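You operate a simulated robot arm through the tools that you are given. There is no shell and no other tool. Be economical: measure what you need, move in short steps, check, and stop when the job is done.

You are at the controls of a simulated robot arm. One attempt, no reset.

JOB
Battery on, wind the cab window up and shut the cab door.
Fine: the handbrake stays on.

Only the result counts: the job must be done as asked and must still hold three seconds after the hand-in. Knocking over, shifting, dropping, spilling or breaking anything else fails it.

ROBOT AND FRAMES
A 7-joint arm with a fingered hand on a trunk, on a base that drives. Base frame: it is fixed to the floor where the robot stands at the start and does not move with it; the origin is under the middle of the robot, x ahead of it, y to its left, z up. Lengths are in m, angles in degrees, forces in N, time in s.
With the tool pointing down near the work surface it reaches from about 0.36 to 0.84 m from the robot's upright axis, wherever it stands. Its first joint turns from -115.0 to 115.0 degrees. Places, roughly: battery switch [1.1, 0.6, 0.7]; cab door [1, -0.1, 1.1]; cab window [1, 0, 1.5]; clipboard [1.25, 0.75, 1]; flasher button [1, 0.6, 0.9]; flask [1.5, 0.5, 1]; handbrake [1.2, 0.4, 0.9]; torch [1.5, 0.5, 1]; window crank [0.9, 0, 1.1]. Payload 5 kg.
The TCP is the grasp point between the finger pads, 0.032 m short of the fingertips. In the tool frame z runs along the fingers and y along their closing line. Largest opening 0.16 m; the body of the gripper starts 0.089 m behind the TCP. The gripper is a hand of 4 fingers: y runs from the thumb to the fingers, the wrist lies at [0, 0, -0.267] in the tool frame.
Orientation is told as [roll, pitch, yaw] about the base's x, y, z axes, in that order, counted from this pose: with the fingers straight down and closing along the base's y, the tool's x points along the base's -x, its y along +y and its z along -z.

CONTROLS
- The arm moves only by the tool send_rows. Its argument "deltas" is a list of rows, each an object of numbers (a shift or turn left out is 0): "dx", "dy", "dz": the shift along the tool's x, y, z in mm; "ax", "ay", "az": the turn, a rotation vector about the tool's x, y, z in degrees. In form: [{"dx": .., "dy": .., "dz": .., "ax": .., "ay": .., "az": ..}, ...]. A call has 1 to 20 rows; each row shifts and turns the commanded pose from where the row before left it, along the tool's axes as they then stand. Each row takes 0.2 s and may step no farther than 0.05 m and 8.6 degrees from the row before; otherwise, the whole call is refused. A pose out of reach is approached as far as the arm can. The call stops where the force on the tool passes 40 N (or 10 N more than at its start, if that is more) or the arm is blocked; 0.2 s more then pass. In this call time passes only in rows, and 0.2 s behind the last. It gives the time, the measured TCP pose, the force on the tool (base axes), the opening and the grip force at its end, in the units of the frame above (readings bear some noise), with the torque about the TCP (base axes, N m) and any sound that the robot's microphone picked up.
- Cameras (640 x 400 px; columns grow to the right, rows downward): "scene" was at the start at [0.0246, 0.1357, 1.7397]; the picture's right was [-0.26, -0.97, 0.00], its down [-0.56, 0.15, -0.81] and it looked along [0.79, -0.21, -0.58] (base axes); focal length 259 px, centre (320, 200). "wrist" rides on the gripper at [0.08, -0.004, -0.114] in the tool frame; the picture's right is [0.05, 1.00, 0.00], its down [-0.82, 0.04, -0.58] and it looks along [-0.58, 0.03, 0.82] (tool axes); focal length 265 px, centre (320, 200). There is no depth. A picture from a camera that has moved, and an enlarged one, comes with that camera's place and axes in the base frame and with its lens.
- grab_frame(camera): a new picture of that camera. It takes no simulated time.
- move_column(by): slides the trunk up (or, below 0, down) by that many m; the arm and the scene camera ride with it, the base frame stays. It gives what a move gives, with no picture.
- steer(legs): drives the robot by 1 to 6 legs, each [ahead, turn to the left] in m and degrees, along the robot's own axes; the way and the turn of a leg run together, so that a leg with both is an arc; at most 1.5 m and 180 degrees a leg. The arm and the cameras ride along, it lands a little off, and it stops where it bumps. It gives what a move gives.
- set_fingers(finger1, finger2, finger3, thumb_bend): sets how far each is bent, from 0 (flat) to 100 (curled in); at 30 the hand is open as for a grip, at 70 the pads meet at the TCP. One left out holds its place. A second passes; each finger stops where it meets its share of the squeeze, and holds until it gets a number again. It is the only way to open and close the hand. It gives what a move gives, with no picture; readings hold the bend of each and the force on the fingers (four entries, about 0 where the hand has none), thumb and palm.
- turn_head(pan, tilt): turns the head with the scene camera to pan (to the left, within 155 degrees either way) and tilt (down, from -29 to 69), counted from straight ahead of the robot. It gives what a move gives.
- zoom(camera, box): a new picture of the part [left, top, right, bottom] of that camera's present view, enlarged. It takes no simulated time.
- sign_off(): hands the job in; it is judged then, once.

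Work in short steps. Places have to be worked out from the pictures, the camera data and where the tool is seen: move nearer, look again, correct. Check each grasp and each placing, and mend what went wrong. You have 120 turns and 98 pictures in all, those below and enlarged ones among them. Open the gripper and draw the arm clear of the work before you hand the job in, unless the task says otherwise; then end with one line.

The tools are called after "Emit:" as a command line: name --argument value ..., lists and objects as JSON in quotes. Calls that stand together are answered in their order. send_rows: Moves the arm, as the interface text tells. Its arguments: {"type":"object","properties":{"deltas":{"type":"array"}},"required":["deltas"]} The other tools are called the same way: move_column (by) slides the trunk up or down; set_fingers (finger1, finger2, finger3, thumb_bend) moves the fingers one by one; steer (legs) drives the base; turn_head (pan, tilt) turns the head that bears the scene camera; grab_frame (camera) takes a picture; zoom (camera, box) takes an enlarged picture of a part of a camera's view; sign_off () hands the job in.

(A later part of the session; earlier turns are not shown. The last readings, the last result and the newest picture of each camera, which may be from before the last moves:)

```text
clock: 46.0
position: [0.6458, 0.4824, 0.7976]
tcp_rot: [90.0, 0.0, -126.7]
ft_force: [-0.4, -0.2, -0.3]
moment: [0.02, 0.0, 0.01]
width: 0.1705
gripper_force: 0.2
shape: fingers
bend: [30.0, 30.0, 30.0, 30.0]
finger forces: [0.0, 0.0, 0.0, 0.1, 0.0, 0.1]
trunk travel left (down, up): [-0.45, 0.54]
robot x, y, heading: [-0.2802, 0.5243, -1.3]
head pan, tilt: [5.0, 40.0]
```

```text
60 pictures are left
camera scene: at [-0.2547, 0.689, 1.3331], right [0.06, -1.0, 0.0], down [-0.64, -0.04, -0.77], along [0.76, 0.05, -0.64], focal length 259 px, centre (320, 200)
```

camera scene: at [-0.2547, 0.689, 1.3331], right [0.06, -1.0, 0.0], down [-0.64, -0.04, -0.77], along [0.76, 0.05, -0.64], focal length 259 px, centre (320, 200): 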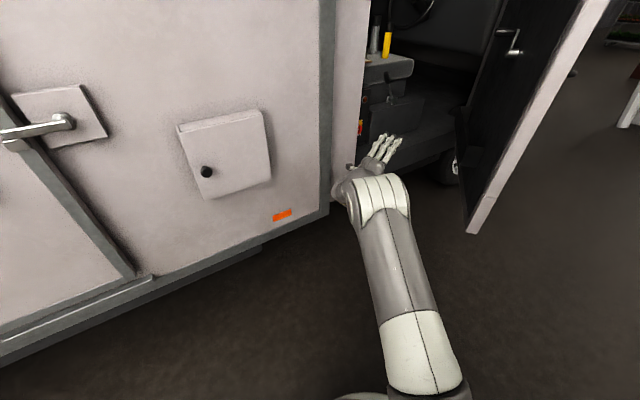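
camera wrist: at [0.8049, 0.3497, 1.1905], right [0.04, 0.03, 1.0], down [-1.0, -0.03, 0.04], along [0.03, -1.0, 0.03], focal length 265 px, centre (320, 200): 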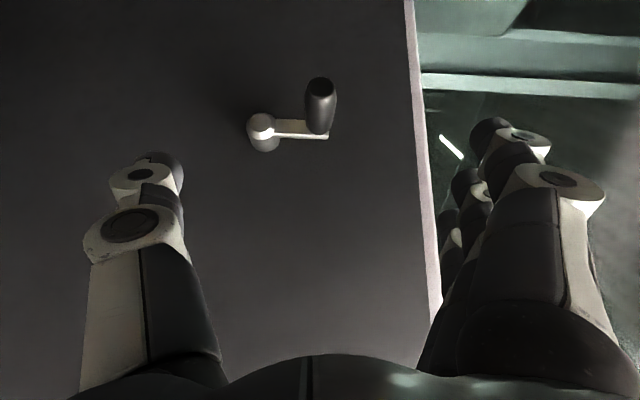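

The wrist ran into a joint limit with the rolled hand, so I undo the roll first and then yaw left.

Emit:
send_rows --deltas '[{"az": -8.2}, {"az": -8.2}, {"az": -8.2}, {"az": -8.2}, {"az": -8.2}, {"az": -8.2}, {"az": -8.2}, {"az": -8.2}, {"az": -8.2}, {"az": -8.2}, {"az": -8}]'

Emit:
send_rows --deltas '[{"dz": -30, "dy": -10}, {"dz": -30, "dy": -10}, {"dz": -30, "dy": -10}, {"ax": -8.2}, {"ax": -8.2}, {"ax": -8.2}, {"ax": -8.2}, {"ax": -8.2}, {"ax": -8.2}]'

Emit:
grab_frame --camera "scene"

```text
clock: 48.4
position: [0.6458, 0.4809, 0.796]
tcp_rot: [-76.4, -89.9, 40.0]
ft_force: [-0.2, 1.4, 0.4]
moment: [0.02, 0.0, -0.02]
width: 0.1703
gripper_force: 0.2
shape: fingers
bend: [30.0, 30.0, 30.0, 30.0]
finger forces: [0.0, 0.0, 0.1, 0.0, 0.1, 0.1]
trunk travel left (down, up): [-0.45, 0.54]
robot x, y, heading: [-0.2858, 0.5213, -1.3]
head pan, tilt: [5.0, 40.0]
```

```text
clock: 50.4
position: [0.5558, 0.5123, 0.7986]
tcp_rot: [-36.9, -89.9, 19.3]
ft_force: [0.2, 0.6, -0.4]
moment: [-0.03, -0.02, -0.01]
width: 0.1704
gripper_force: 0.1
shape: fingers
bend: [30.0, 30.0, 30.0, 30.0]
finger forces: [0.1, 0.0, 0.0, 0.0, 0.0, 0.0]
out of reach, approached as far as the arm can: row 6, 7, 8, 9
trunk travel left (down, up): [-0.45, 0.54]
robot x, y, heading: [-0.282, 0.5181, -1.1]
head pan, tilt: [5.0, 40.0]
```

```text
59 pictures are left
camera scene: at [-0.2547, 0.689, 1.3331], right [0.06, -1.0, 0.0], down [-0.64, -0.04, -0.77], along [0.76, 0.05, -0.64], focal length 259 px, centre (320, 200)
```

scene: 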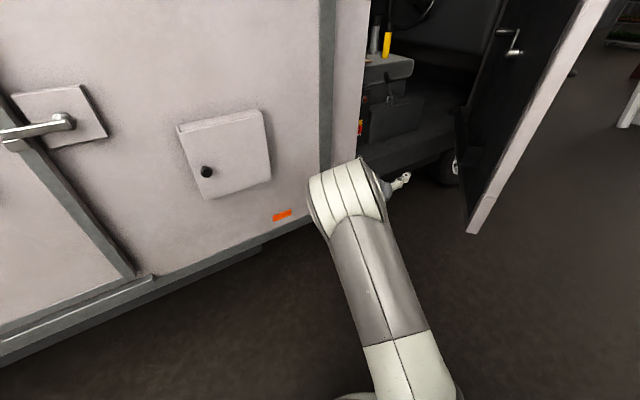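

The arm keeps its elbow on the left, so it can't point left of the robot's heading; I instead set the robot to face the panel obliquely. I drive around behind and turn to about 25°.

Emit:
steer --legs '[[-0.15, 0], [0, -89], [0.68, 0], [0, 116]]'

Emit:
turn_head --pan 0 --tilt 25

Emit:
grab_frame --camera "scene"

Emit:
grab_frame --camera "wrist"

```text
clock: 63.8
position: [0.3077, 0.2484, 0.7966]
tcp_rot: [-38.4, -89.9, 50.4]
ft_force: [0.4, 0.1, -0.1]
moment: [-0.03, 0.01, 0.0]
width: 0.1704
gripper_force: 0.0
shape: fingers
bend: [30.0, 30.0, 30.0, 30.0]
finger forces: [0.0, 0.0, 0.0, 0.0, 0.0, 0.0]
trunk travel left (down, up): [-0.45, 0.54]
robot x, y, heading: [-0.4274, -0.1541, 28.2]
head pan, tilt: [5.0, 40.0]
```

```text
clock: 64.6
position: [0.3075, 0.2493, 0.7967]
tcp_rot: [-43.2, -90.0, 55.2]
ft_force: [0.3, -0.7, 0.3]
moment: [-0.01, 0.02, -0.01]
width: 0.1703
gripper_force: 0.1
shape: fingers
bend: [30.0, 30.0, 30.0, 30.0]
finger forces: [0.0, 0.0, 0.0, 0.0, 0.0, 0.0]
trunk travel left (down, up): [-0.45, 0.54]
robot x, y, heading: [-0.4262, -0.1508, 28.1]
head pan, tilt: [0.0, 25.0]
```

```text
58 pictures are left
camera scene: at [-0.4746, 0.0028, 1.3563], right [0.47, -0.88, 0.0], down [-0.37, -0.2, -0.91], along [0.8, 0.43, -0.42], focal length 259 px, centre (320, 200)
```

scene: 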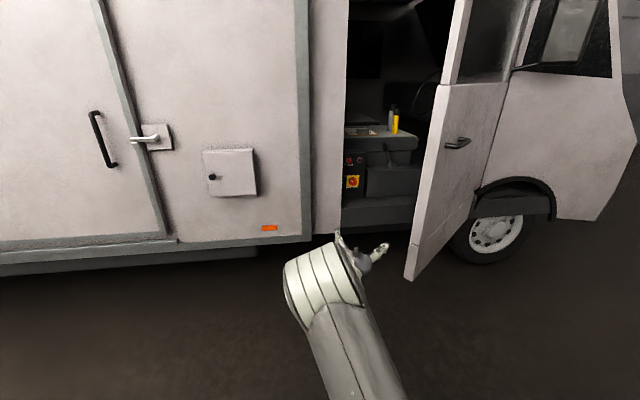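

```text
57 pictures are left
camera wrist: at [0.1964, 0.2205, 0.7162], right [-0.21, 0.98, -0.05], down [-0.57, -0.08, 0.82], along [0.79, 0.2, 0.58], focal length 265 px, centre (320, 200)
```

wrist: 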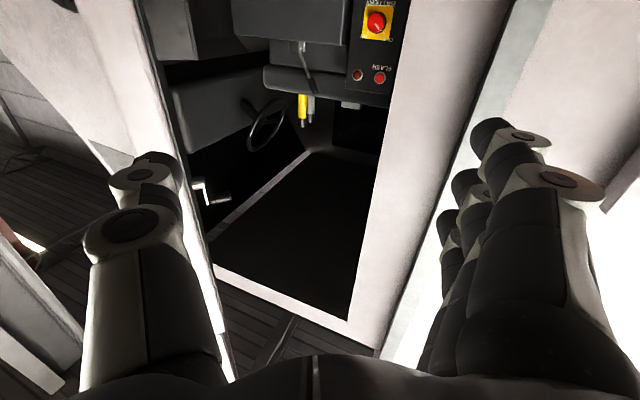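

Now the switch is visible from the front. I zoom in.

Emit:
zoom --camera "scene" --box '[335, 145, 375, 205]'

Emit:
zoom --camera "wrist" --box '[340, 0, 420, 100]'

```text
6.67 times, centred on (355, 175) of scene
camera zoom: at [-0.4746, 0.0028, 1.3563], right [0.47, -0.88, 0.0], down [-0.37, -0.2, -0.91], along [0.8, 0.43, -0.42], focal length 1726 px, centre (87, 367)
```

zoom: 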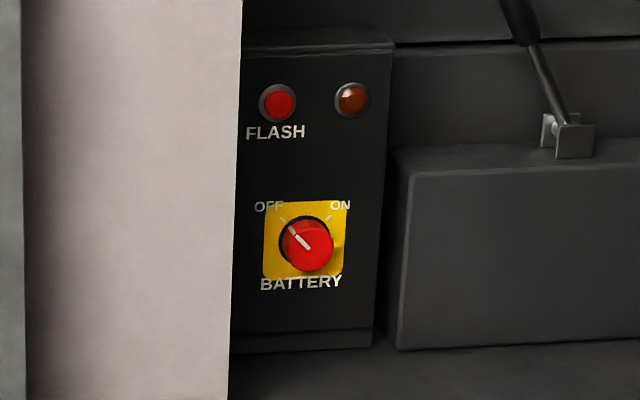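

```text
4.00 times, centred on (380, 50) of wrist
camera zoom: at [0.1964, 0.2205, 0.7162], right [-0.21, 0.98, -0.05], down [-0.57, -0.08, 0.82], along [0.79, 0.2, 0.58], focal length 1062 px, centre (80, 800)
```

zoom: 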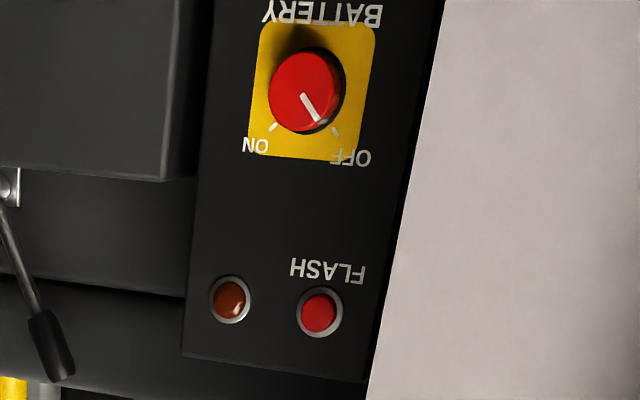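

The dial is a round knob needing roughly +90° clockwise, at about (1.08, 0.58, 0.73), panel normal near 38°. I test whether an extended arm lets the tool yaw further left.

Emit:
send_rows --deltas '[{"dz": 45, "dy": 12}, {"dz": 45, "dy": 12}, {"dz": 45, "dy": 12}, {"dz": 45, "dy": 12}, {"ax": -8}, {"ax": -8}, {"ax": -8}, {"ax": -8}]'

Emit:
grab_frame --camera "scene"

```text
clock: 66.4
position: [0.4731, 0.3318, 0.789]
tcp_rot: [-6.3, -89.4, 24.1]
ft_force: [0.5, 0.1, 0.4]
moment: [0.0, -0.01, 0.0]
width: 0.1703
gripper_force: 0.1
shape: fingers
bend: [30.0, 30.0, 30.0, 30.0]
finger forces: [0.0, 0.0, 0.0, 0.0, 0.0, 0.0]
out of reach, approached as far as the arm can: row 5, 6, 7, 8
trunk travel left (down, up): [-0.45, 0.54]
robot x, y, heading: [-0.4272, -0.1551, 28.0]
head pan, tilt: [0.0, 25.0]
```

```text
54 pictures are left
camera scene: at [-0.4745, 0.0028, 1.3564], right [0.47, -0.88, 0.0], down [-0.37, -0.2, -0.91], along [0.8, 0.43, -0.42], focal length 259 px, centre (320, 200)
```

scene: 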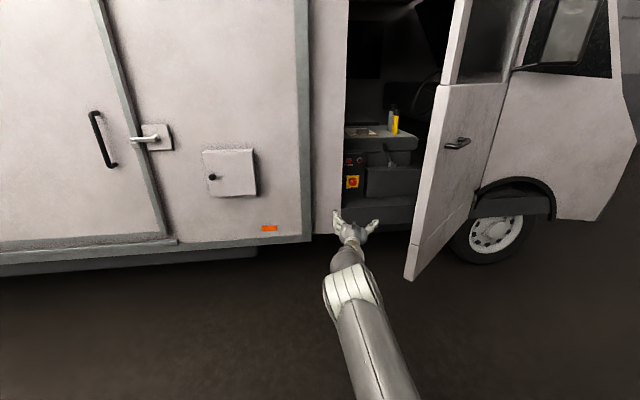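

Tool can point only to about 10-17° right of the robot's heading, so to face the panel squarely the robot must stand further right, where the door edge is in the way. I swing the door further open by pushing its inner side with the closed hand while turning the robot.

Emit:
set_fingers --finger1 70 --finger2 70 --finger3 70 --thumb_bend 65

Emit:
steer --legs '[[0.17, 0], [0, -35]]'

Emit:
grab_frame --camera "scene"

```text
clock: 67.4
position: [0.473, 0.3308, 0.7892]
tcp_rot: [-7.0, -89.6, 24.7]
ft_force: [-0.4, 0.9, 0.5]
moment: [-0.02, 0.03, 0.0]
width: 0.0302
gripper_force: 0.0
shape: fingers
bend: [70.0, 70.0, 70.0, 65.0]
finger forces: [0.0, 0.0, 0.0, 0.1, 0.0, 0.1]
trunk travel left (down, up): [-0.45, 0.54]
robot x, y, heading: [-0.4291, -0.1499, 28.2]
head pan, tilt: [0.0, 25.0]
```

```text
clock: 70.0
position: [0.7301, 0.0967, 0.7897]
tcp_rot: [44.0, -89.2, -45.0]
ft_force: [-22.7, 7.7, 5.8]
moment: [-0.52, 0.12, -2.09]
width: 0.0269
gripper_force: 34.0
shape: fingers
bend: [70.0, 70.0, 70.0, 68.0]
finger forces: [0.0, 0.1, 0.0, 0.0, 53.6, 14.4]
trunk travel left (down, up): [-0.45, 0.54]
robot x, y, heading: [-0.2781, -0.0743, 8.9]
head pan, tilt: [0.0, 25.0]
stopped in leg 2: the force on the tool passed its limit at 138 N (the readings are from after the stop); the commanded pose is now the measured one
```

```text
53 pictures are left
camera scene: at [-0.273, 0.0906, 1.3564], right [0.15, -0.99, 0.0], down [-0.42, -0.06, -0.91], along [0.9, 0.14, -0.42], focal length 259 px, centre (320, 200)
```

scene: 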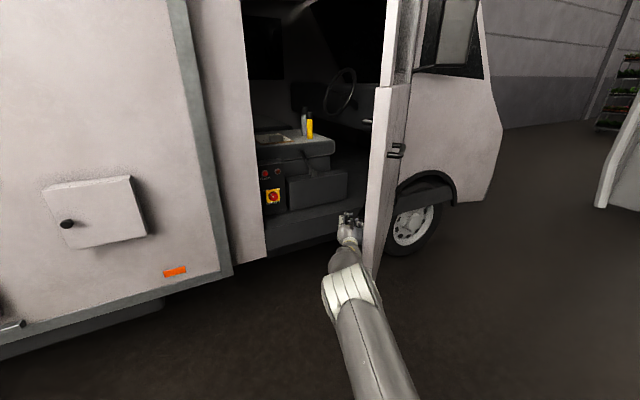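

Contact with the door's inside, but with a jolt. I ease off and push gently with the arm instead.

Emit:
send_rows --deltas '[{"dy": 10, "dz": -10}, {"dy": -6}, {"dy": -10}, {"dy": -10}, {"dy": -10}, {"dy": -10}, {"dy": -10}]'

Emit:
grab_frame --camera "scene"

```text
clock: 71.6
position: [0.7226, 0.0788, 0.7858]
tcp_rot: [33.1, -89.1, -34.3]
ft_force: [-9.7, 1.6, -4.5]
moment: [0.1, -0.04, -0.37]
width: 0.0276
gripper_force: 5.0
shape: fingers
bend: [70.0, 70.0, 70.0, 66.0]
finger forces: [0.0, 0.0, 0.0, 0.1, 9.9, 0.9]
out of reach, approached as far as the arm can: row 5, 6, 7
trunk travel left (down, up): [-0.45, 0.54]
robot x, y, heading: [-0.2808, -0.0718, 8.5]
head pan, tilt: [0.0, 25.0]
```

```text
52 pictures are left
camera scene: at [-0.2697, 0.0901, 1.3564], right [0.15, -0.99, 0.0], down [-0.42, -0.06, -0.91], along [0.9, 0.14, -0.42], focal length 259 px, centre (320, 200)
```

scene: 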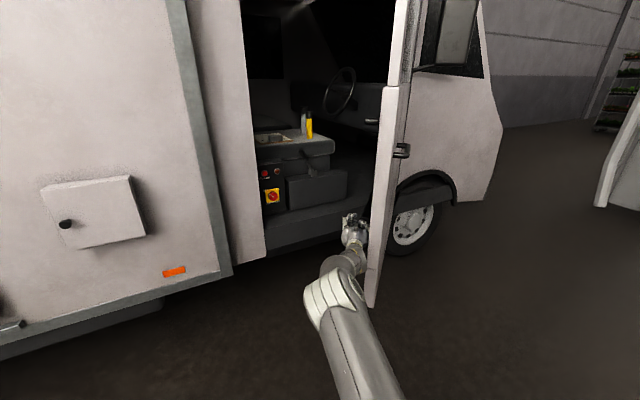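

The door yields easily; the arm is at its lateral limit, so I continue with small robot turns.

Emit:
steer --legs '[[0, -4], [0, -4], [0, -4]]'

Emit:
grab_frame --camera "scene"

```text
clock: 72.3
position: [0.7208, 0.0711, 0.7859]
tcp_rot: [47.0, -88.9, -48.3]
ft_force: [-14.3, 3.6, 4.2]
moment: [-0.08, -0.18, -0.74]
width: 0.026
gripper_force: 10.0
shape: fingers
bend: [70.0, 70.0, 70.0, 67.0]
finger forces: [0.0, 0.1, 0.0, 0.1, 16.2, 3.9]
trunk travel left (down, up): [-0.45, 0.54]
robot x, y, heading: [-0.2787, -0.0729, 7.9]
head pan, tilt: [0.0, 25.0]
stopped in leg 1: the force on the tool passed its limit at 52 N (the readings are from after the stop); the commanded pose is now the measured one
```

```text
51 pictures are left
camera scene: at [-0.2692, 0.0898, 1.3565], right [0.14, -0.99, 0.0], down [-0.42, -0.06, -0.91], along [0.9, 0.12, -0.42], focal length 259 px, centre (320, 200)
```

scene: 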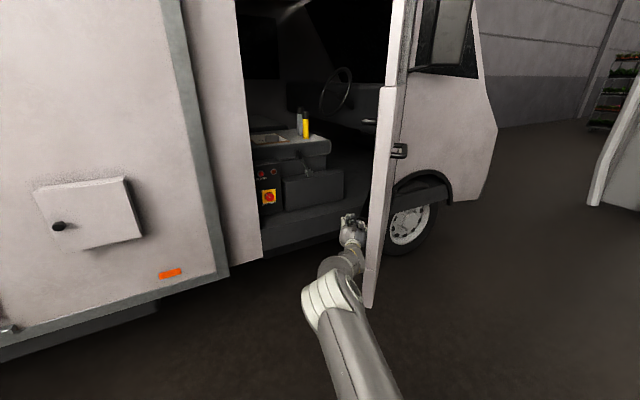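

The force is mostly along -x: the thumb meets something ahead (door pocket). I pull back 60 mm, still behind the door edge, and push sideways.

Emit:
send_rows --deltas '[{"dz": -30}, {"dz": -30}, {"dy": -15}, {"dy": -15}, {"dy": -15}, {"dy": -15}, {"dy": -15}, {"dy": -15}, {"dy": -15}, {"dy": -15}]'

Emit:
grab_frame --camera "scene"

```text
clock: 74.5
position: [0.7132, 0.0726, 0.7879]
tcp_rot: [43.4, -88.9, -45.1]
ft_force: [0.6, -0.2, -0.5]
moment: [0.01, -0.01, -0.02]
width: 0.0292
gripper_force: 0.0
shape: fingers
bend: [70.0, 70.0, 70.0, 65.0]
finger forces: [0.0, 0.0, 0.0, 0.0, 0.0, 0.0]
out of reach, approached as far as the arm can: row 1, 2, 3, 4, 5, 6, 7, 8, 9, 10
trunk travel left (down, up): [-0.45, 0.54]
robot x, y, heading: [-0.2749, -0.0681, 7.6]
head pan, tilt: [0.0, 25.0]
```

```text
50 pictures are left
camera scene: at [-0.2672, 0.0898, 1.3564], right [0.14, -0.99, 0.0], down [-0.42, -0.06, -0.91], along [0.9, 0.12, -0.42], focal length 259 px, centre (320, 200)
```

scene: 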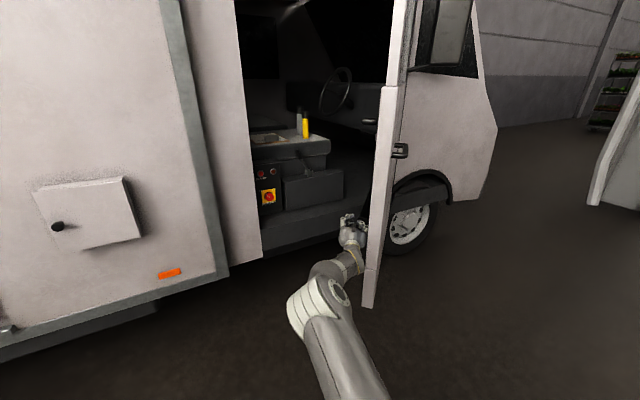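

The arm sits against its leftward limit, so straight retreat fails; I turn the tool rightwards a bit first, then pull back.

Emit:
send_rows --deltas '[{"dy": 10, "dz": -5}, {"ax": 8}, {"ax": 8, "dz": -20}, {"ax": 8, "dz": -20}, {"dz": -20}]'

```text
clock: 75.7
position: [0.6502, 0.1027, 0.7879]
tcp_rot: [16.4, -88.8, -42.0]
ft_force: [-0.2, 0.3, -0.5]
moment: [0.0, 0.01, -0.02]
width: 0.0298
gripper_force: 0.1
shape: fingers
bend: [70.0, 70.0, 70.0, 65.0]
finger forces: [0.0, 0.0, 0.0, 0.0, 0.0, 0.1]
trunk travel left (down, up): [-0.45, 0.54]
robot x, y, heading: [-0.2793, -0.0719, 7.7]
head pan, tilt: [0.0, 25.0]
```

Now free. I push the door outward along its normal.

Emit:
send_rows --deltas '[{"dy": -19, "dz": 5}, {"dy": -19, "dz": 5}, {"dy": -19, "dz": 5}, {"dy": -19, "dz": 5}, {"dy": -19, "dz": 5}, {"dy": -19, "dz": 3}, {"dy": -19, "dz": 3}, {"dy": -19, "dz": 3}, {"dy": -19, "dz": 2}, {"dy": -19, "dz": 2}, {"dy": -19}, {"dy": -19}, {"dy": -19}, {"dy": -19}, {"dy": -19}]'

Emit:
grab_frame --camera "scene"

```text
clock: 78.9
position: [0.5614, -0.1737, 0.7874]
tcp_rot: [21.1, -88.9, -46.8]
ft_force: [-1.2, -0.9, 0.2]
moment: [0.0, 0.0, 0.02]
width: 0.0293
gripper_force: 0.1
shape: fingers
bend: [70.0, 70.0, 70.0, 65.0]
finger forces: [0.0, 0.0, 0.1, 0.0, 0.1, 0.1]
trunk travel left (down, up): [-0.45, 0.54]
robot x, y, heading: [-0.2769, -0.0699, 8.0]
head pan, tilt: [0.0, 25.0]
```

```text
49 pictures are left
camera scene: at [-0.2672, 0.0896, 1.3564], right [0.14, -0.99, 0.0], down [-0.42, -0.06, -0.91], along [0.9, 0.12, -0.42], focal length 259 px, centre (320, 200)
```

scene: 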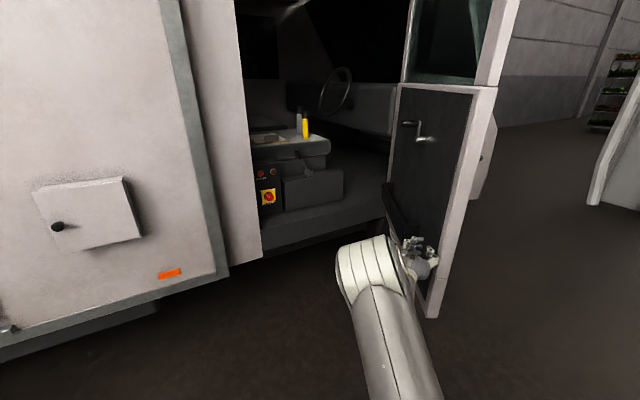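

Door is swinging wide, window glass visibly up. I push it some more.

Emit:
send_rows --deltas '[{"dy": -17, "dz": 10}, {"dy": -17, "dz": 10}, {"dy": -17, "dz": 11}, {"dy": -17, "dz": 11}, {"dy": -17, "dz": 12}, {"dy": -17, "dz": 12}, {"dy": -16, "dz": 13}, {"dy": -16, "dz": 13}, {"dy": -16, "dz": 13}, {"dy": -16, "dz": 14}, {"dy": -16, "dz": 14}, {"dy": -16, "dz": 14}, {"dy": -16, "dz": 14}, {"dy": -16, "dz": 14}]'

Emit:
grab_frame --camera "scene"

```text
clock: 81.9
position: [0.5668, -0.2097, 0.7904]
tcp_rot: [18.9, -88.8, -44.5]
ft_force: [0.9, 1.1, 0.1]
moment: [-0.05, -0.01, 0.0]
width: 0.0293
gripper_force: 0.1
shape: fingers
bend: [70.0, 70.0, 70.0, 65.0]
finger forces: [0.0, 0.0, 0.0, 0.0, 0.1, 0.1]
out of reach, approached as far as the arm can: row 2, 3, 4, 5, 6, 7, 8, 9, 10, 11, 12, 13, 14
trunk travel left (down, up): [-0.45, 0.54]
robot x, y, heading: [-0.2789, -0.0687, 7.9]
head pan, tilt: [0.0, 25.0]
```

```text
48 pictures are left
camera scene: at [-0.2672, 0.0898, 1.3564], right [0.14, -0.99, 0.0], down [-0.42, -0.06, -0.91], along [0.9, 0.12, -0.42], focal length 259 px, centre (320, 200)
```

scene: 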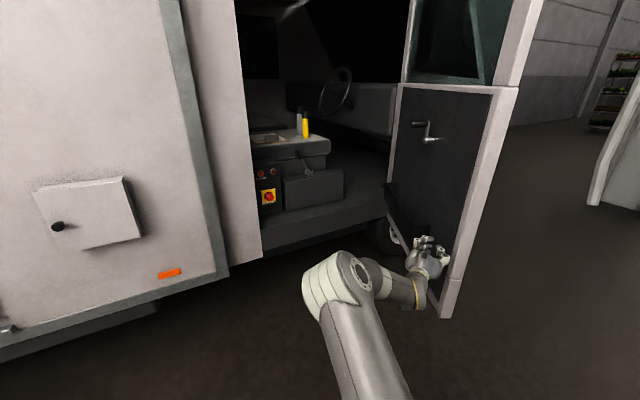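

Now a robot turn to the right pushes the door further.

Emit:
steer --legs '[[0, -20]]'

Emit:
grab_frame --camera "scene"

```text
clock: 83.2
position: [0.5107, -0.408, 0.7893]
tcp_rot: [14.1, -88.9, -53.3]
ft_force: [-3.1, 10.6, 1.9]
moment: [-0.29, -0.17, 0.32]
width: 0.0293
gripper_force: 6.5
shape: fingers
bend: [70.0, 69.0, 70.0, 65.0]
finger forces: [0.1, 3.4, 8.1, 0.0, 0.0, 0.0]
trunk travel left (down, up): [-0.45, 0.54]
robot x, y, heading: [-0.2777, -0.0739, -6.8]
head pan, tilt: [0.0, 25.0]
stopped in leg 1: the force on the tool passed its limit at 67 N (the readings are from after the stop); the commanded pose is now the measured one
```

```text
47 pictures are left
camera scene: at [-0.2282, 0.0832, 1.3563], right [-0.12, -0.99, 0.0], down [-0.42, 0.05, -0.91], along [0.9, -0.11, -0.42], focal length 259 px, centre (320, 200)
```

scene: 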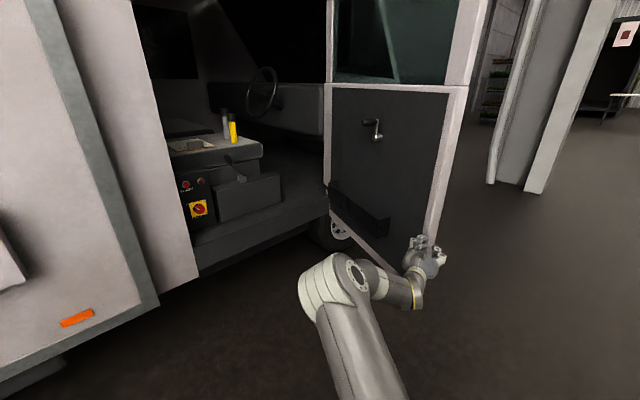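

The door is now wide open. I back off, tuck the arm in and reopen the hand before driving to face the panel.

Emit:
steer --legs '[[-0.15, 0]]'

Emit:
send_rows --deltas '[{"dz": -37, "dy": 18}, {"dz": -37, "dy": 18}, {"dz": -37, "dy": 18}, {"dz": -37, "dy": 18}, {"dz": -37, "dy": 18}, {"dz": -37, "dy": 18}, {"dz": -37, "dy": 18}]'

Emit:
set_fingers --finger1 30 --finger2 30 --finger3 30 --thumb_bend 30

Emit:
grab_frame --camera "scene"

```text
clock: 84.6
position: [0.3564, -0.3953, 0.7888]
tcp_rot: [13.7, -88.8, -53.6]
ft_force: [-0.4, 0.3, 0.7]
moment: [-0.02, -0.01, 0.01]
width: 0.0297
gripper_force: 0.1
shape: fingers
bend: [70.0, 70.0, 70.0, 65.0]
finger forces: [0.0, 0.1, 0.1, 0.1, 0.0, 0.1]
trunk travel left (down, up): [-0.45, 0.54]
robot x, y, heading: [-0.4288, -0.0529, -6.9]
head pan, tilt: [0.0, 25.0]
```

```text
clock: 86.2
position: [0.2373, -0.1319, 0.7942]
tcp_rot: [11.7, -88.8, -51.4]
ft_force: [0.3, -0.5, -0.6]
moment: [-0.01, 0.0, 0.04]
width: 0.0294
gripper_force: 0.0
shape: fingers
bend: [70.0, 70.0, 70.0, 65.0]
finger forces: [0.0, 0.0, 0.1, 0.0, 0.0, 0.0]
trunk travel left (down, up): [-0.45, 0.54]
robot x, y, heading: [-0.4271, -0.0538, -7.2]
head pan, tilt: [0.0, 25.0]
```

```text
clock: 87.2
position: [0.2374, -0.1316, 0.7939]
tcp_rot: [13.7, -88.7, -53.5]
ft_force: [0.1, -0.8, -0.1]
moment: [0.05, -0.03, 0.01]
width: 0.1695
gripper_force: 0.0
shape: fingers
bend: [30.0, 30.0, 30.0, 30.0]
finger forces: [0.1, 0.0, 0.0, 0.0, 0.0, 0.1]
trunk travel left (down, up): [-0.45, 0.54]
robot x, y, heading: [-0.4292, -0.056, -7.2]
head pan, tilt: [0.0, 25.0]
```

```text
46 pictures are left
camera scene: at [-0.3778, 0.1005, 1.3564], right [-0.12, -0.99, 0.0], down [-0.42, 0.05, -0.91], along [0.9, -0.11, -0.42], focal length 259 px, centre (320, 200)
```

scene: 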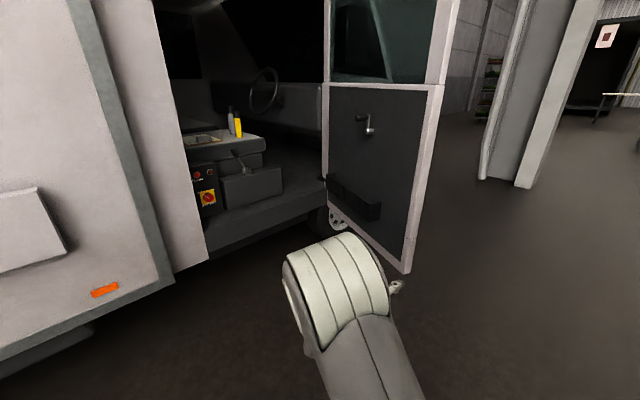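

Door edge is near (0.57,-0.43). I drive ahead and turn left to about 45° to face the console panel.

Emit:
steer --legs '[[0.62, 0], [0, 53]]'

Emit:
grab_frame --camera "scene"

Emit:
grab_frame --camera "wrist"

```text
clock: 90.3
position: [0.7919, -0.2148, 0.7932]
tcp_rot: [16.8, -88.7, -58.2]
ft_force: [-28.0, 5.7, 3.4]
moment: [-0.22, 0.23, -2.56]
width: 0.1944
gripper_force: 12.4
shape: fingers
bend: [30.0, 30.0, 30.0, 1.0]
finger forces: [0.1, 0.0, 0.1, 0.0, 25.8, 0.0]
trunk travel left (down, up): [-0.45, 0.54]
robot x, y, heading: [0.1339, -0.1246, -7.4]
head pan, tilt: [0.0, 25.0]
stopped in leg 1: the force on the tool passed its limit at 50 N (the readings are from after the stop); the commanded pose is now the measured one
```

```text
45 pictures are left
camera scene: at [0.1841, 0.0285, 1.3565], right [-0.13, -0.99, 0.0], down [-0.42, 0.05, -0.91], along [0.9, -0.12, -0.42], focal length 259 px, centre (320, 200)
```

scene: 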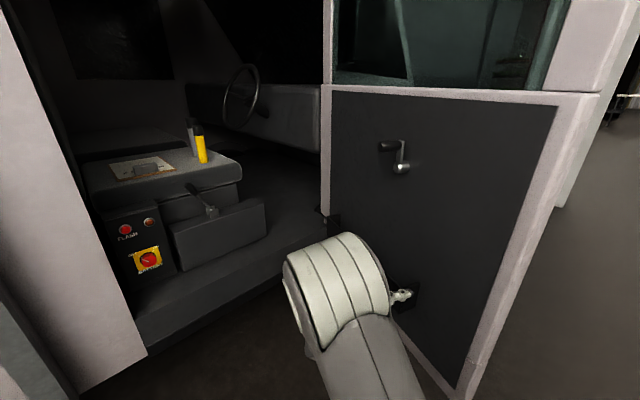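

```text
44 pictures are left
camera wrist: at [0.7026, -0.1422, 0.7146], right [0.66, 0.75, -0.04], down [-0.39, 0.4, 0.83], along [0.64, -0.53, 0.56], focal length 265 px, centre (320, 200)
```

wrist: 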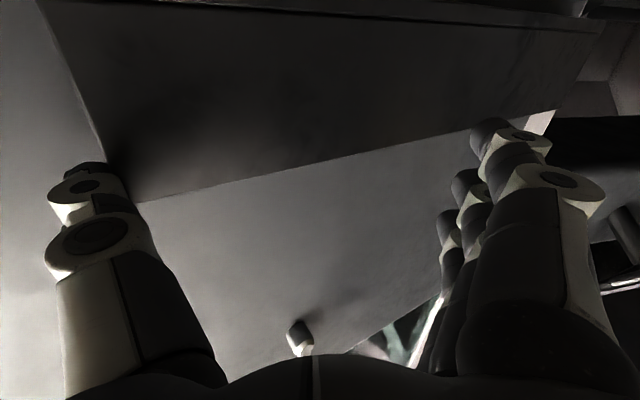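

The thumb touched the door pocket; I back off 8 cm and then turn left towards the panel.

Emit:
steer --legs '[[-0.08, 0], [0, 54]]'

Emit:
set_fingers --thumb_bend 30

Emit:
grab_frame --camera "scene"

Emit:
grab_frame --camera "wrist"

```text
clock: 93.8
position: [0.5143, 0.3687, 0.7912]
tcp_rot: [12.9, -88.6, 0.2]
ft_force: [-0.5, -0.3, 0.6]
moment: [0.02, -0.03, 0.0]
width: 0.1711
gripper_force: 0.0
shape: fingers
bend: [30.0, 30.0, 30.0, 30.0]
finger forces: [0.0, 0.0, 0.0, 0.0, 0.0, 0.0]
trunk travel left (down, up): [-0.45, 0.54]
robot x, y, heading: [0.0591, -0.1147, 46.7]
head pan, tilt: [0.0, 25.0]
```

```text
clock: 94.8
position: [0.5148, 0.3692, 0.7927]
tcp_rot: [12.9, -88.6, 0.1]
ft_force: [0.2, 0.0, -1.1]
moment: [0.04, 0.03, -0.01]
width: 0.1711
gripper_force: 0.1
shape: fingers
bend: [30.0, 30.0, 30.0, 30.0]
finger forces: [0.0, 0.0, 0.0, 0.1, 0.0, 0.0]
trunk travel left (down, up): [-0.45, 0.54]
robot x, y, heading: [0.0554, -0.1135, 47.0]
head pan, tilt: [0.0, 25.0]
```

```text
43 pictures are left
camera scene: at [-0.0356, 0.018, 1.3564], right [0.73, -0.69, 0.0], down [-0.29, -0.31, -0.91], along [0.62, 0.66, -0.42], focal length 259 px, centre (320, 200)
```

scene: 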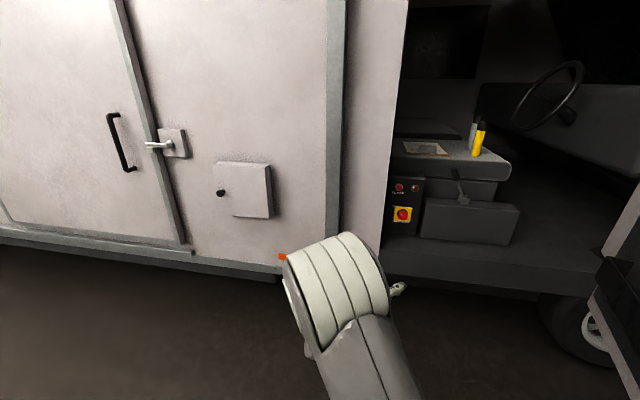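

```text
42 pictures are left
camera wrist: at [0.4029, 0.3392, 0.7138], right [-0.23, 0.97, -0.05], down [-0.55, -0.09, 0.83], along [0.8, 0.21, 0.56], focal length 265 px, centre (320, 200)
```

wrist: 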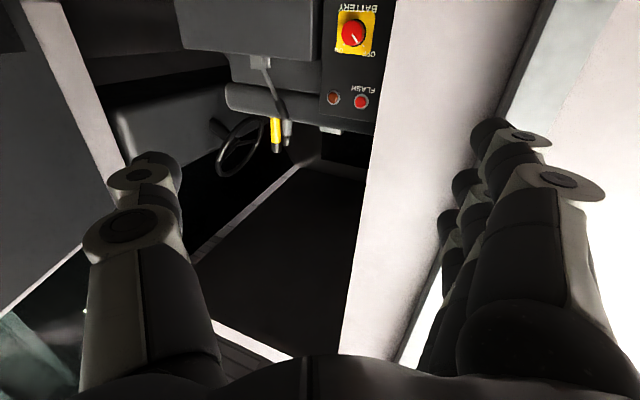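

Switch estimated near (1.05, 0.565, 0.735). I zoom for the panel's orientation.

Emit:
zoom --camera "scene" --box '[380, 170, 430, 240]'

Emit:
zoom --camera "wrist" --box '[310, 0, 400, 110]'

```text
5.71 times, centred on (405, 205) of scene
camera zoom: at [-0.0356, 0.018, 1.3564], right [0.73, -0.69, 0.0], down [-0.29, -0.31, -0.91], along [0.62, 0.66, -0.42], focal length 1479 px, centre (-166, 171)
```

zoom: 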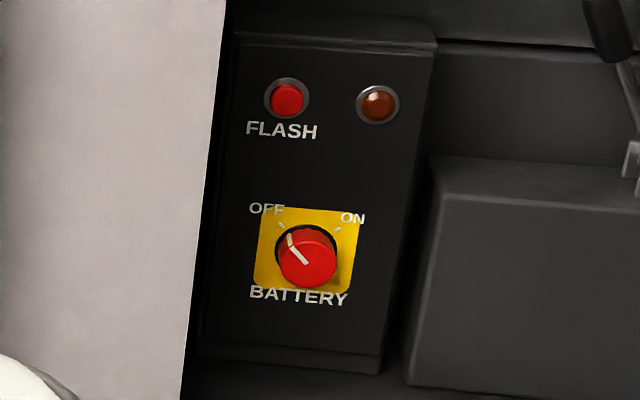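

```text
3.64 times, centred on (355, 55) of wrist
camera zoom: at [0.4029, 0.3392, 0.7138], right [-0.23, 0.97, -0.05], down [-0.55, -0.09, 0.83], along [0.8, 0.21, 0.56], focal length 965 px, centre (193, 727)
```

zoom: 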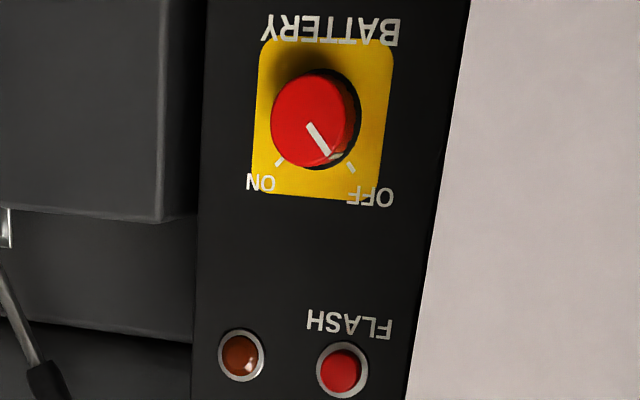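

The normal is about 34°, knob about 50 mm across. I drive 0.2 m forward, then turn the tool to that direction and shift it onto the knob's axis.

Emit:
steer --legs '[[0.2, 0]]'

Emit:
send_rows --deltas '[{"dz": 10, "dy": -35, "dx": 12}, {"dz": 16, "dy": -35, "dx": 12}, {"ax": -7}, {"ax": -7}, {"ax": -7}, {"dz": 16, "dy": -35, "dx": 12}, {"dz": 16, "dy": -35, "dx": 12}, {"dz": 16, "dy": -35, "dx": 12}]'

Emit:
grab_frame --camera "wrist"

Emit:
grab_frame --camera "scene"

```text
clock: 96.4
position: [0.6518, 0.5139, 0.7928]
tcp_rot: [13.0, -88.5, 0.0]
ft_force: [-1.0, -0.8, 0.7]
moment: [-0.01, 0.02, -0.01]
width: 0.1713
gripper_force: 0.0
shape: fingers
bend: [30.0, 30.0, 30.0, 30.0]
finger forces: [0.1, 0.0, 0.0, 0.1, 0.0, 0.1]
trunk travel left (down, up): [-0.45, 0.54]
robot x, y, heading: [0.1931, 0.0284, 46.6]
head pan, tilt: [0.0, 25.0]
```

```text
clock: 98.2
position: [0.7068, 0.4388, 0.7612]
tcp_rot: [19.8, -88.6, 0.2]
ft_force: [0.0, 1.5, 0.2]
moment: [0.01, 0.0, 0.0]
width: 0.1714
gripper_force: 0.1
shape: fingers
bend: [30.0, 30.0, 30.0, 30.0]
finger forces: [0.0, 0.1, 0.0, 0.0, 0.0, 0.0]
out of reach, approached as far as the arm can: row 4, 5, 6, 7, 8
trunk travel left (down, up): [-0.45, 0.54]
robot x, y, heading: [0.1925, 0.0282, 46.7]
head pan, tilt: [0.0, 25.0]
```

```text
39 pictures are left
camera wrist: at [0.5978, 0.3951, 0.6825], right [-0.34, 0.94, -0.04], down [-0.54, -0.16, 0.83], along [0.77, 0.31, 0.56], focal length 265 px, centre (320, 200)
```

wrist: 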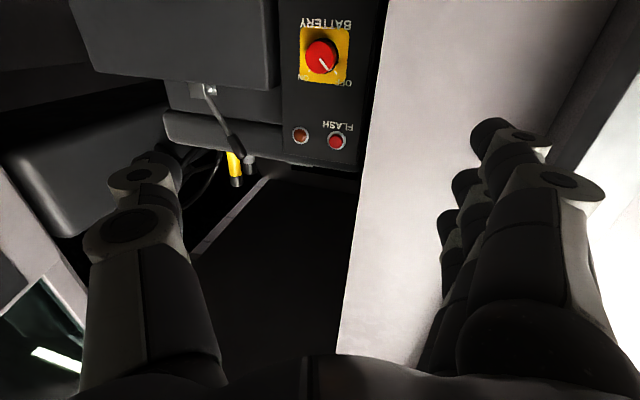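

```text
38 pictures are left
camera scene: at [0.1009, 0.1629, 1.3564], right [0.73, -0.69, 0.0], down [-0.29, -0.31, -0.91], along [0.62, 0.66, -0.42], focal length 259 px, centre (320, 200)
```

scene: 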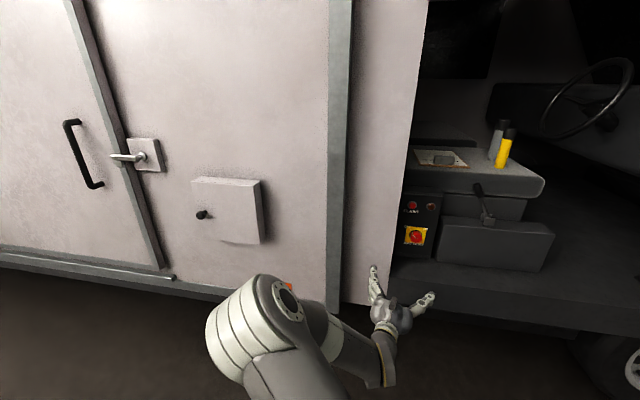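

The arm's leftward limit depends on stand position; standing more to the right, at about (0.43,-0.17) with heading 50°, should allow a square approach with clearance from the pillar. I back out and come in again along that line.

Emit:
steer --legs '[[-0.6, 0], [0, -27], [0.68, 0], [0, 31]]'

Emit:
grab_frame --camera "scene"

```text
clock: 104.7
position: [0.7118, -0.1743, 0.7591]
tcp_rot: [16.5, -88.5, -23.8]
ft_force: [-0.2, 0.5, 0.4]
moment: [0.01, 0.04, 0.05]
width: 0.1709
gripper_force: 0.2
shape: fingers
bend: [30.0, 30.0, 30.0, 30.0]
finger forces: [0.0, 0.0, 0.0, 0.1, 0.1, 0.0]
trunk travel left (down, up): [-0.45, 0.54]
robot x, y, heading: [0.069, -0.3004, 19.0]
head pan, tilt: [0.0, 25.0]
stopped in leg 3: the force on the tool passed its limit at 69 N (the readings are from after the stop); the commanded pose is now the measured one
```

```text
37 pictures are left
camera scene: at [0.0491, -0.1403, 1.3565], right [0.33, -0.95, 0.0], down [-0.4, -0.14, -0.91], along [0.86, 0.3, -0.42], focal length 259 px, centre (320, 200)
```

scene: 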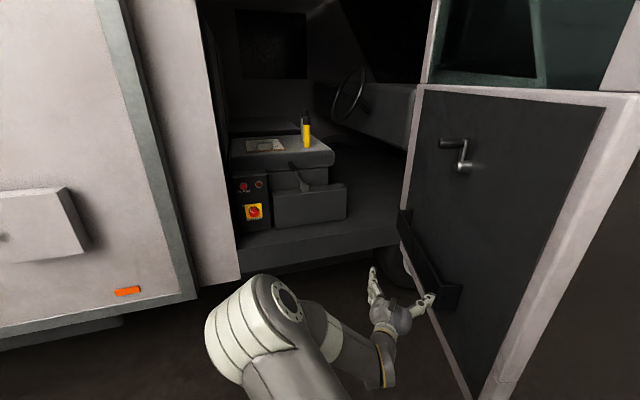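

The thumb met the door pocket again. I curl the hand and gently push the door open further from here.

Emit:
set_fingers --finger1 70 --finger2 70 --finger3 70 --thumb_bend 68

Emit:
send_rows --deltas '[{"dz": -40, "ax": 8}, {"dz": -40, "ax": 8}, {"dy": -20}, {"dy": -20}, {"dy": -20}, {"dy": -20}, {"dy": -20}, {"dy": -20}, {"dy": -20}, {"dy": -20}, {"dy": -20}, {"dy": -20}, {"dy": -20}, {"dy": -20}]'

Emit:
grab_frame --camera "scene"

```text
clock: 105.7
position: [0.7112, -0.1747, 0.7601]
tcp_rot: [14.7, -88.5, -22.1]
ft_force: [-0.5, -0.5, -0.1]
moment: [0.0, -0.02, 0.0]
width: 0.0261
gripper_force: 0.1
shape: fingers
bend: [70.0, 70.0, 70.0, 68.0]
finger forces: [0.0, 0.1, 0.0, 0.1, 0.0, 0.0]
trunk travel left (down, up): [-0.45, 0.54]
robot x, y, heading: [0.0747, -0.3013, 18.8]
head pan, tilt: [0.0, 25.0]
```

```text
clock: 108.7
position: [0.6439, -0.329, 0.7226]
tcp_rot: [-1.1, -88.5, -22.3]
ft_force: [0.1, 0.8, 0.4]
moment: [0.0, 0.03, -0.01]
width: 0.0259
gripper_force: 0.0
shape: fingers
bend: [70.0, 70.0, 70.0, 68.0]
finger forces: [0.0, 0.0, 0.0, 0.1, 0.0, 0.0]
out of reach, approached as far as the arm can: row 6, 7, 8, 9, 10, 11, 12, 13, 14
trunk travel left (down, up): [-0.45, 0.54]
robot x, y, heading: [0.0716, -0.3022, 18.8]
head pan, tilt: [0.0, 25.0]
```

```text
36 pictures are left
camera scene: at [0.0497, -0.1396, 1.3564], right [0.33, -0.95, 0.0], down [-0.4, -0.14, -0.91], along [0.86, 0.3, -0.42], focal length 259 px, centre (320, 200)
```

scene: 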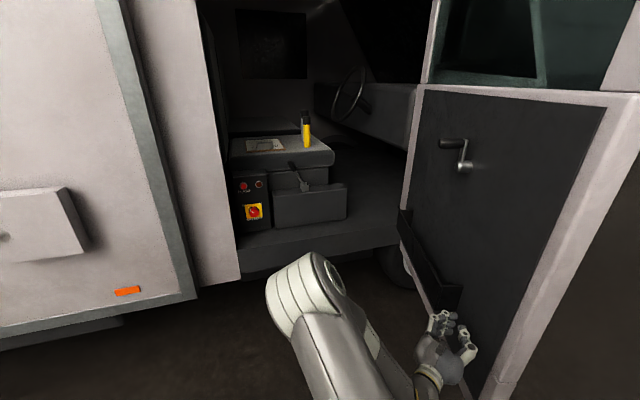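

Hand is next to the inner panel. A robot turn right pushes it.

Emit:
steer --legs '[[0, -20]]'

Emit:
steer --legs '[[0, -18]]'

Emit:
grab_frame --camera "scene"

```text
clock: 109.6
position: [0.642, -0.3603, 0.7208]
tcp_rot: [3.5, -88.3, -30.1]
ft_force: [-6.3, 11.7, 4.8]
moment: [-0.12, -0.04, 0.03]
width: 0.0198
gripper_force: 7.7
shape: fingers
bend: [70.0, 68.0, 70.0, 73.0]
finger forces: [0.0, 0.0, 0.0, 0.0, 14.7, 0.0]
trunk travel left (down, up): [-0.45, 0.54]
robot x, y, heading: [0.0699, -0.2982, 15.4]
head pan, tilt: [0.0, 25.0]
stopped in leg 1: the force on the tool passed its limit at 82 N (the readings are from after the stop); the commanded pose is now the measured one
```

```text
clock: 110.3
position: [0.6428, -0.3603, 0.7193]
tcp_rot: [6.8, -88.1, -33.0]
ft_force: [-5.3, 11.4, 4.5]
moment: [-0.08, -0.06, 0.09]
width: 0.0198
gripper_force: 7.2
shape: fingers
bend: [70.0, 68.0, 70.0, 73.0]
finger forces: [0.0, 0.1, 0.0, 0.1, 14.6, 0.0]
trunk travel left (down, up): [-0.45, 0.54]
robot x, y, heading: [0.0747, -0.3011, 15.1]
head pan, tilt: [0.0, 25.0]
stopped in leg 1: the force on the tool passed its limit at 57 N (the readings are from after the stop); the commanded pose is now the measured one
```

```text
35 pictures are left
camera scene: at [0.0603, -0.1376, 1.3563], right [0.26, -0.97, 0.0], down [-0.41, -0.11, -0.91], along [0.88, 0.23, -0.42], focal length 259 px, centre (320, 200)
```

scene: 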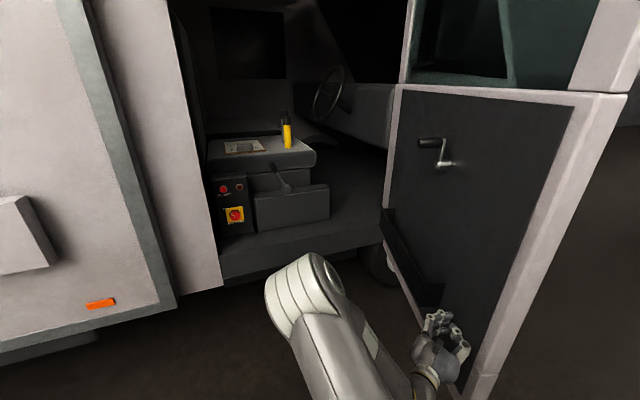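

The door seems at its open stop; that's wide enough. I move the hand over to the robot's left side, fist closed, so that it clears the door while driving in.

Emit:
send_rows --deltas '[{"dz": -23, "dy": 37, "dx": -5}, {"dz": -23, "dy": 37, "dx": -5}, {"dz": -23, "dy": 37, "dx": -5}, {"dz": -23, "dy": 37, "dx": -5}, {"dz": -23, "dy": 37, "dx": -5}, {"dz": -23, "dy": 37, "dx": -5}, {"dz": -23, "dy": 37, "dx": -5}]'

```text
clock: 111.9
position: [0.6132, -0.0588, 0.7572]
tcp_rot: [4.5, -88.0, -30.9]
ft_force: [-0.3, -0.3, -0.7]
moment: [0.0, 0.03, 0.03]
width: 0.0252
gripper_force: 0.0
shape: fingers
bend: [70.0, 70.0, 70.0, 68.0]
finger forces: [0.0, 0.0, 0.1, 0.0, 0.0, 0.0]
trunk travel left (down, up): [-0.45, 0.54]
robot x, y, heading: [0.0684, -0.3005, 14.8]
head pan, tilt: [0.0, 25.0]
```

Clear. I drive in 0.36 m and turn to about 50°.

Emit:
steer --legs '[[0.36, 4], [0, 32]]'

Emit:
grab_frame --camera "scene"

```text
clock: 115.8
position: [0.7085, 0.3245, 0.7581]
tcp_rot: [5.9, -88.0, 4.4]
ft_force: [0.6, 0.0, -0.3]
moment: [0.0, 0.0, -0.01]
width: 0.0252
gripper_force: 0.0
shape: fingers
bend: [70.0, 70.0, 70.0, 68.0]
finger forces: [0.0, 0.0, 0.0, 0.0, 0.1, 0.0]
trunk travel left (down, up): [-0.45, 0.54]
robot x, y, heading: [0.4173, -0.1981, 51.5]
head pan, tilt: [0.0, 25.0]
```

```text
34 pictures are left
camera scene: at [0.314, -0.0704, 1.3564], right [0.78, -0.62, 0.0], down [-0.26, -0.33, -0.91], along [0.57, 0.71, -0.42], focal length 259 px, centre (320, 200)
```

scene: 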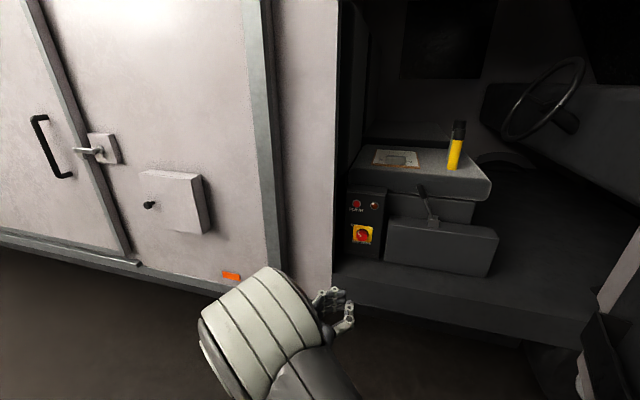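

Well placed now. I extend the arm towards the panel's axis and turn the tool left.

Emit:
send_rows --deltas '[{"dz": 42, "dy": 14, "dx": 5}, {"dz": 42, "dy": 14, "dx": 5}, {"dz": 42, "dy": 14, "dx": 5}, {"dz": 42, "dy": 14, "dx": 5}, {"ax": -8}, {"ax": -8}, {"ax": -8}]'

Emit:
grab_frame --camera "wrist"

Emit:
grab_frame --camera "scene"

```text
clock: 117.4
position: [0.8629, 0.4077, 0.7312]
tcp_rot: [29.4, -88.0, 4.9]
ft_force: [0.2, 0.1, 0.0]
moment: [0.0, 0.04, -0.06]
width: 0.0253
gripper_force: 0.0
shape: fingers
bend: [70.0, 70.0, 70.0, 68.0]
finger forces: [0.0, 0.0, 0.0, 0.0, 0.0, 0.1]
trunk travel left (down, up): [-0.45, 0.54]
robot x, y, heading: [0.4141, -0.1934, 51.1]
head pan, tilt: [0.0, 25.0]
```

```text
33 pictures are left
camera wrist: at [0.7686, 0.3386, 0.6546], right [-0.56, 0.82, -0.03], down [-0.47, -0.29, 0.83], along [0.68, 0.49, 0.55], focal length 265 px, centre (320, 200)
```

wrist: 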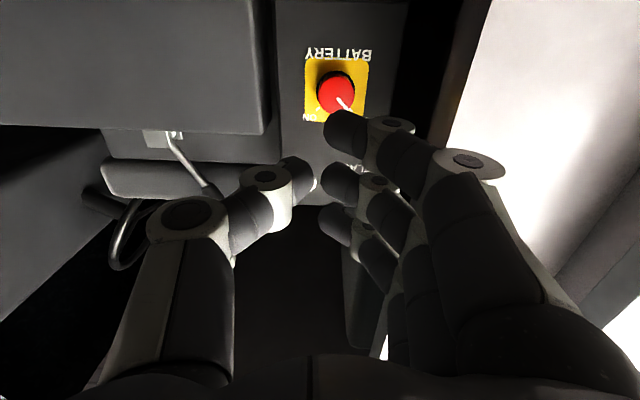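

```text
32 pictures are left
camera scene: at [0.3139, -0.0704, 1.3564], right [0.78, -0.62, 0.0], down [-0.26, -0.33, -0.91], along [0.57, 0.71, -0.42], focal length 259 px, centre (320, 200)
```

scene: 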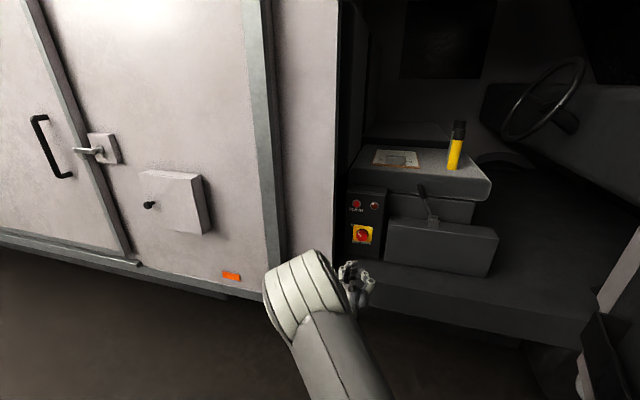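

Tool now points 34°, unobstructed. Knob front is at about (1.062, 0.569, 0.731): 21 mm to the left and 0.26 m ahead. I half-open the hand and approach 0.19 m.

Emit:
set_fingers --finger1 47 --finger2 47 --finger3 47 --thumb_bend 47

Emit:
send_rows --deltas '[{"dz": 38, "dy": 4}, {"dz": 38, "dy": 4}, {"dz": 38, "dy": 4}, {"dz": 38, "dy": 4}, {"dz": 38, "dy": 4}]'

Emit:
grab_frame --camera "wrist"

Emit:
zoom --camera "scene" --box '[310, 170, 430, 300]'

```text
clock: 118.4
position: [0.8634, 0.408, 0.7318]
tcp_rot: [29.7, -87.9, 4.5]
ft_force: [-0.1, -0.4, 0.3]
moment: [-0.04, 0.0, 0.01]
width: 0.1026
gripper_force: 0.1
shape: fingers
bend: [47.0, 47.0, 47.0, 47.0]
finger forces: [0.0, 0.1, 0.1, 0.0, 0.0, 0.0]
trunk travel left (down, up): [-0.45, 0.54]
robot x, y, heading: [0.4199, -0.194, 51.2]
head pan, tilt: [0.0, 25.0]
```

```text
clock: 119.6
position: [1.0088, 0.5297, 0.7276]
tcp_rot: [29.7, -88.2, 4.6]
ft_force: [0.7, 0.1, 0.1]
moment: [0.01, 0.02, 0.02]
width: 0.1025
gripper_force: 0.0
shape: fingers
bend: [47.0, 47.0, 47.0, 47.0]
finger forces: [0.0, 0.0, 0.0, 0.0, 0.0, 0.0]
trunk travel left (down, up): [-0.45, 0.54]
robot x, y, heading: [0.4186, -0.1925, 51.3]
head pan, tilt: [0.0, 25.0]
```

```text
31 pictures are left
camera wrist: at [0.9138, 0.4611, 0.6494], right [-0.56, 0.83, -0.03], down [-0.47, -0.29, 0.83], along [0.68, 0.49, 0.55], focal length 265 px, centre (320, 200)
```

wrist: 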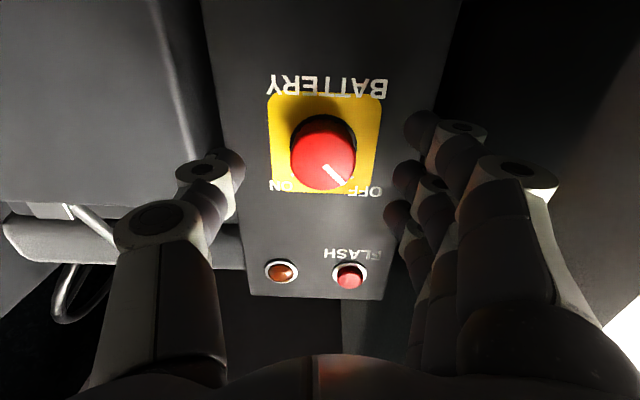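

```text
3.08 times, centred on (370, 235) of scene
camera zoom: at [0.3139, -0.0706, 1.3564], right [0.78, -0.62, 0.0], down [-0.26, -0.33, -0.91], along [0.57, 0.71, -0.42], focal length 796 px, centre (166, 92)
```

zoom: 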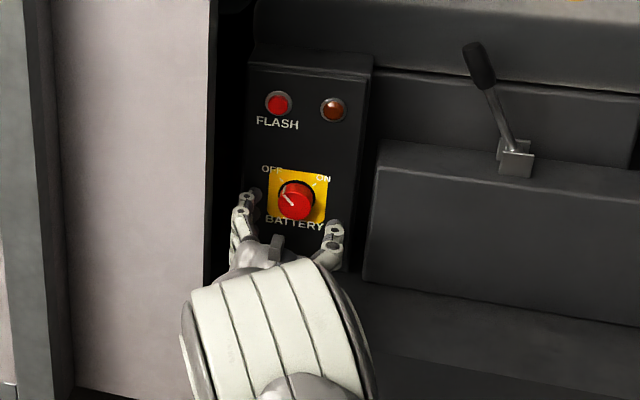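

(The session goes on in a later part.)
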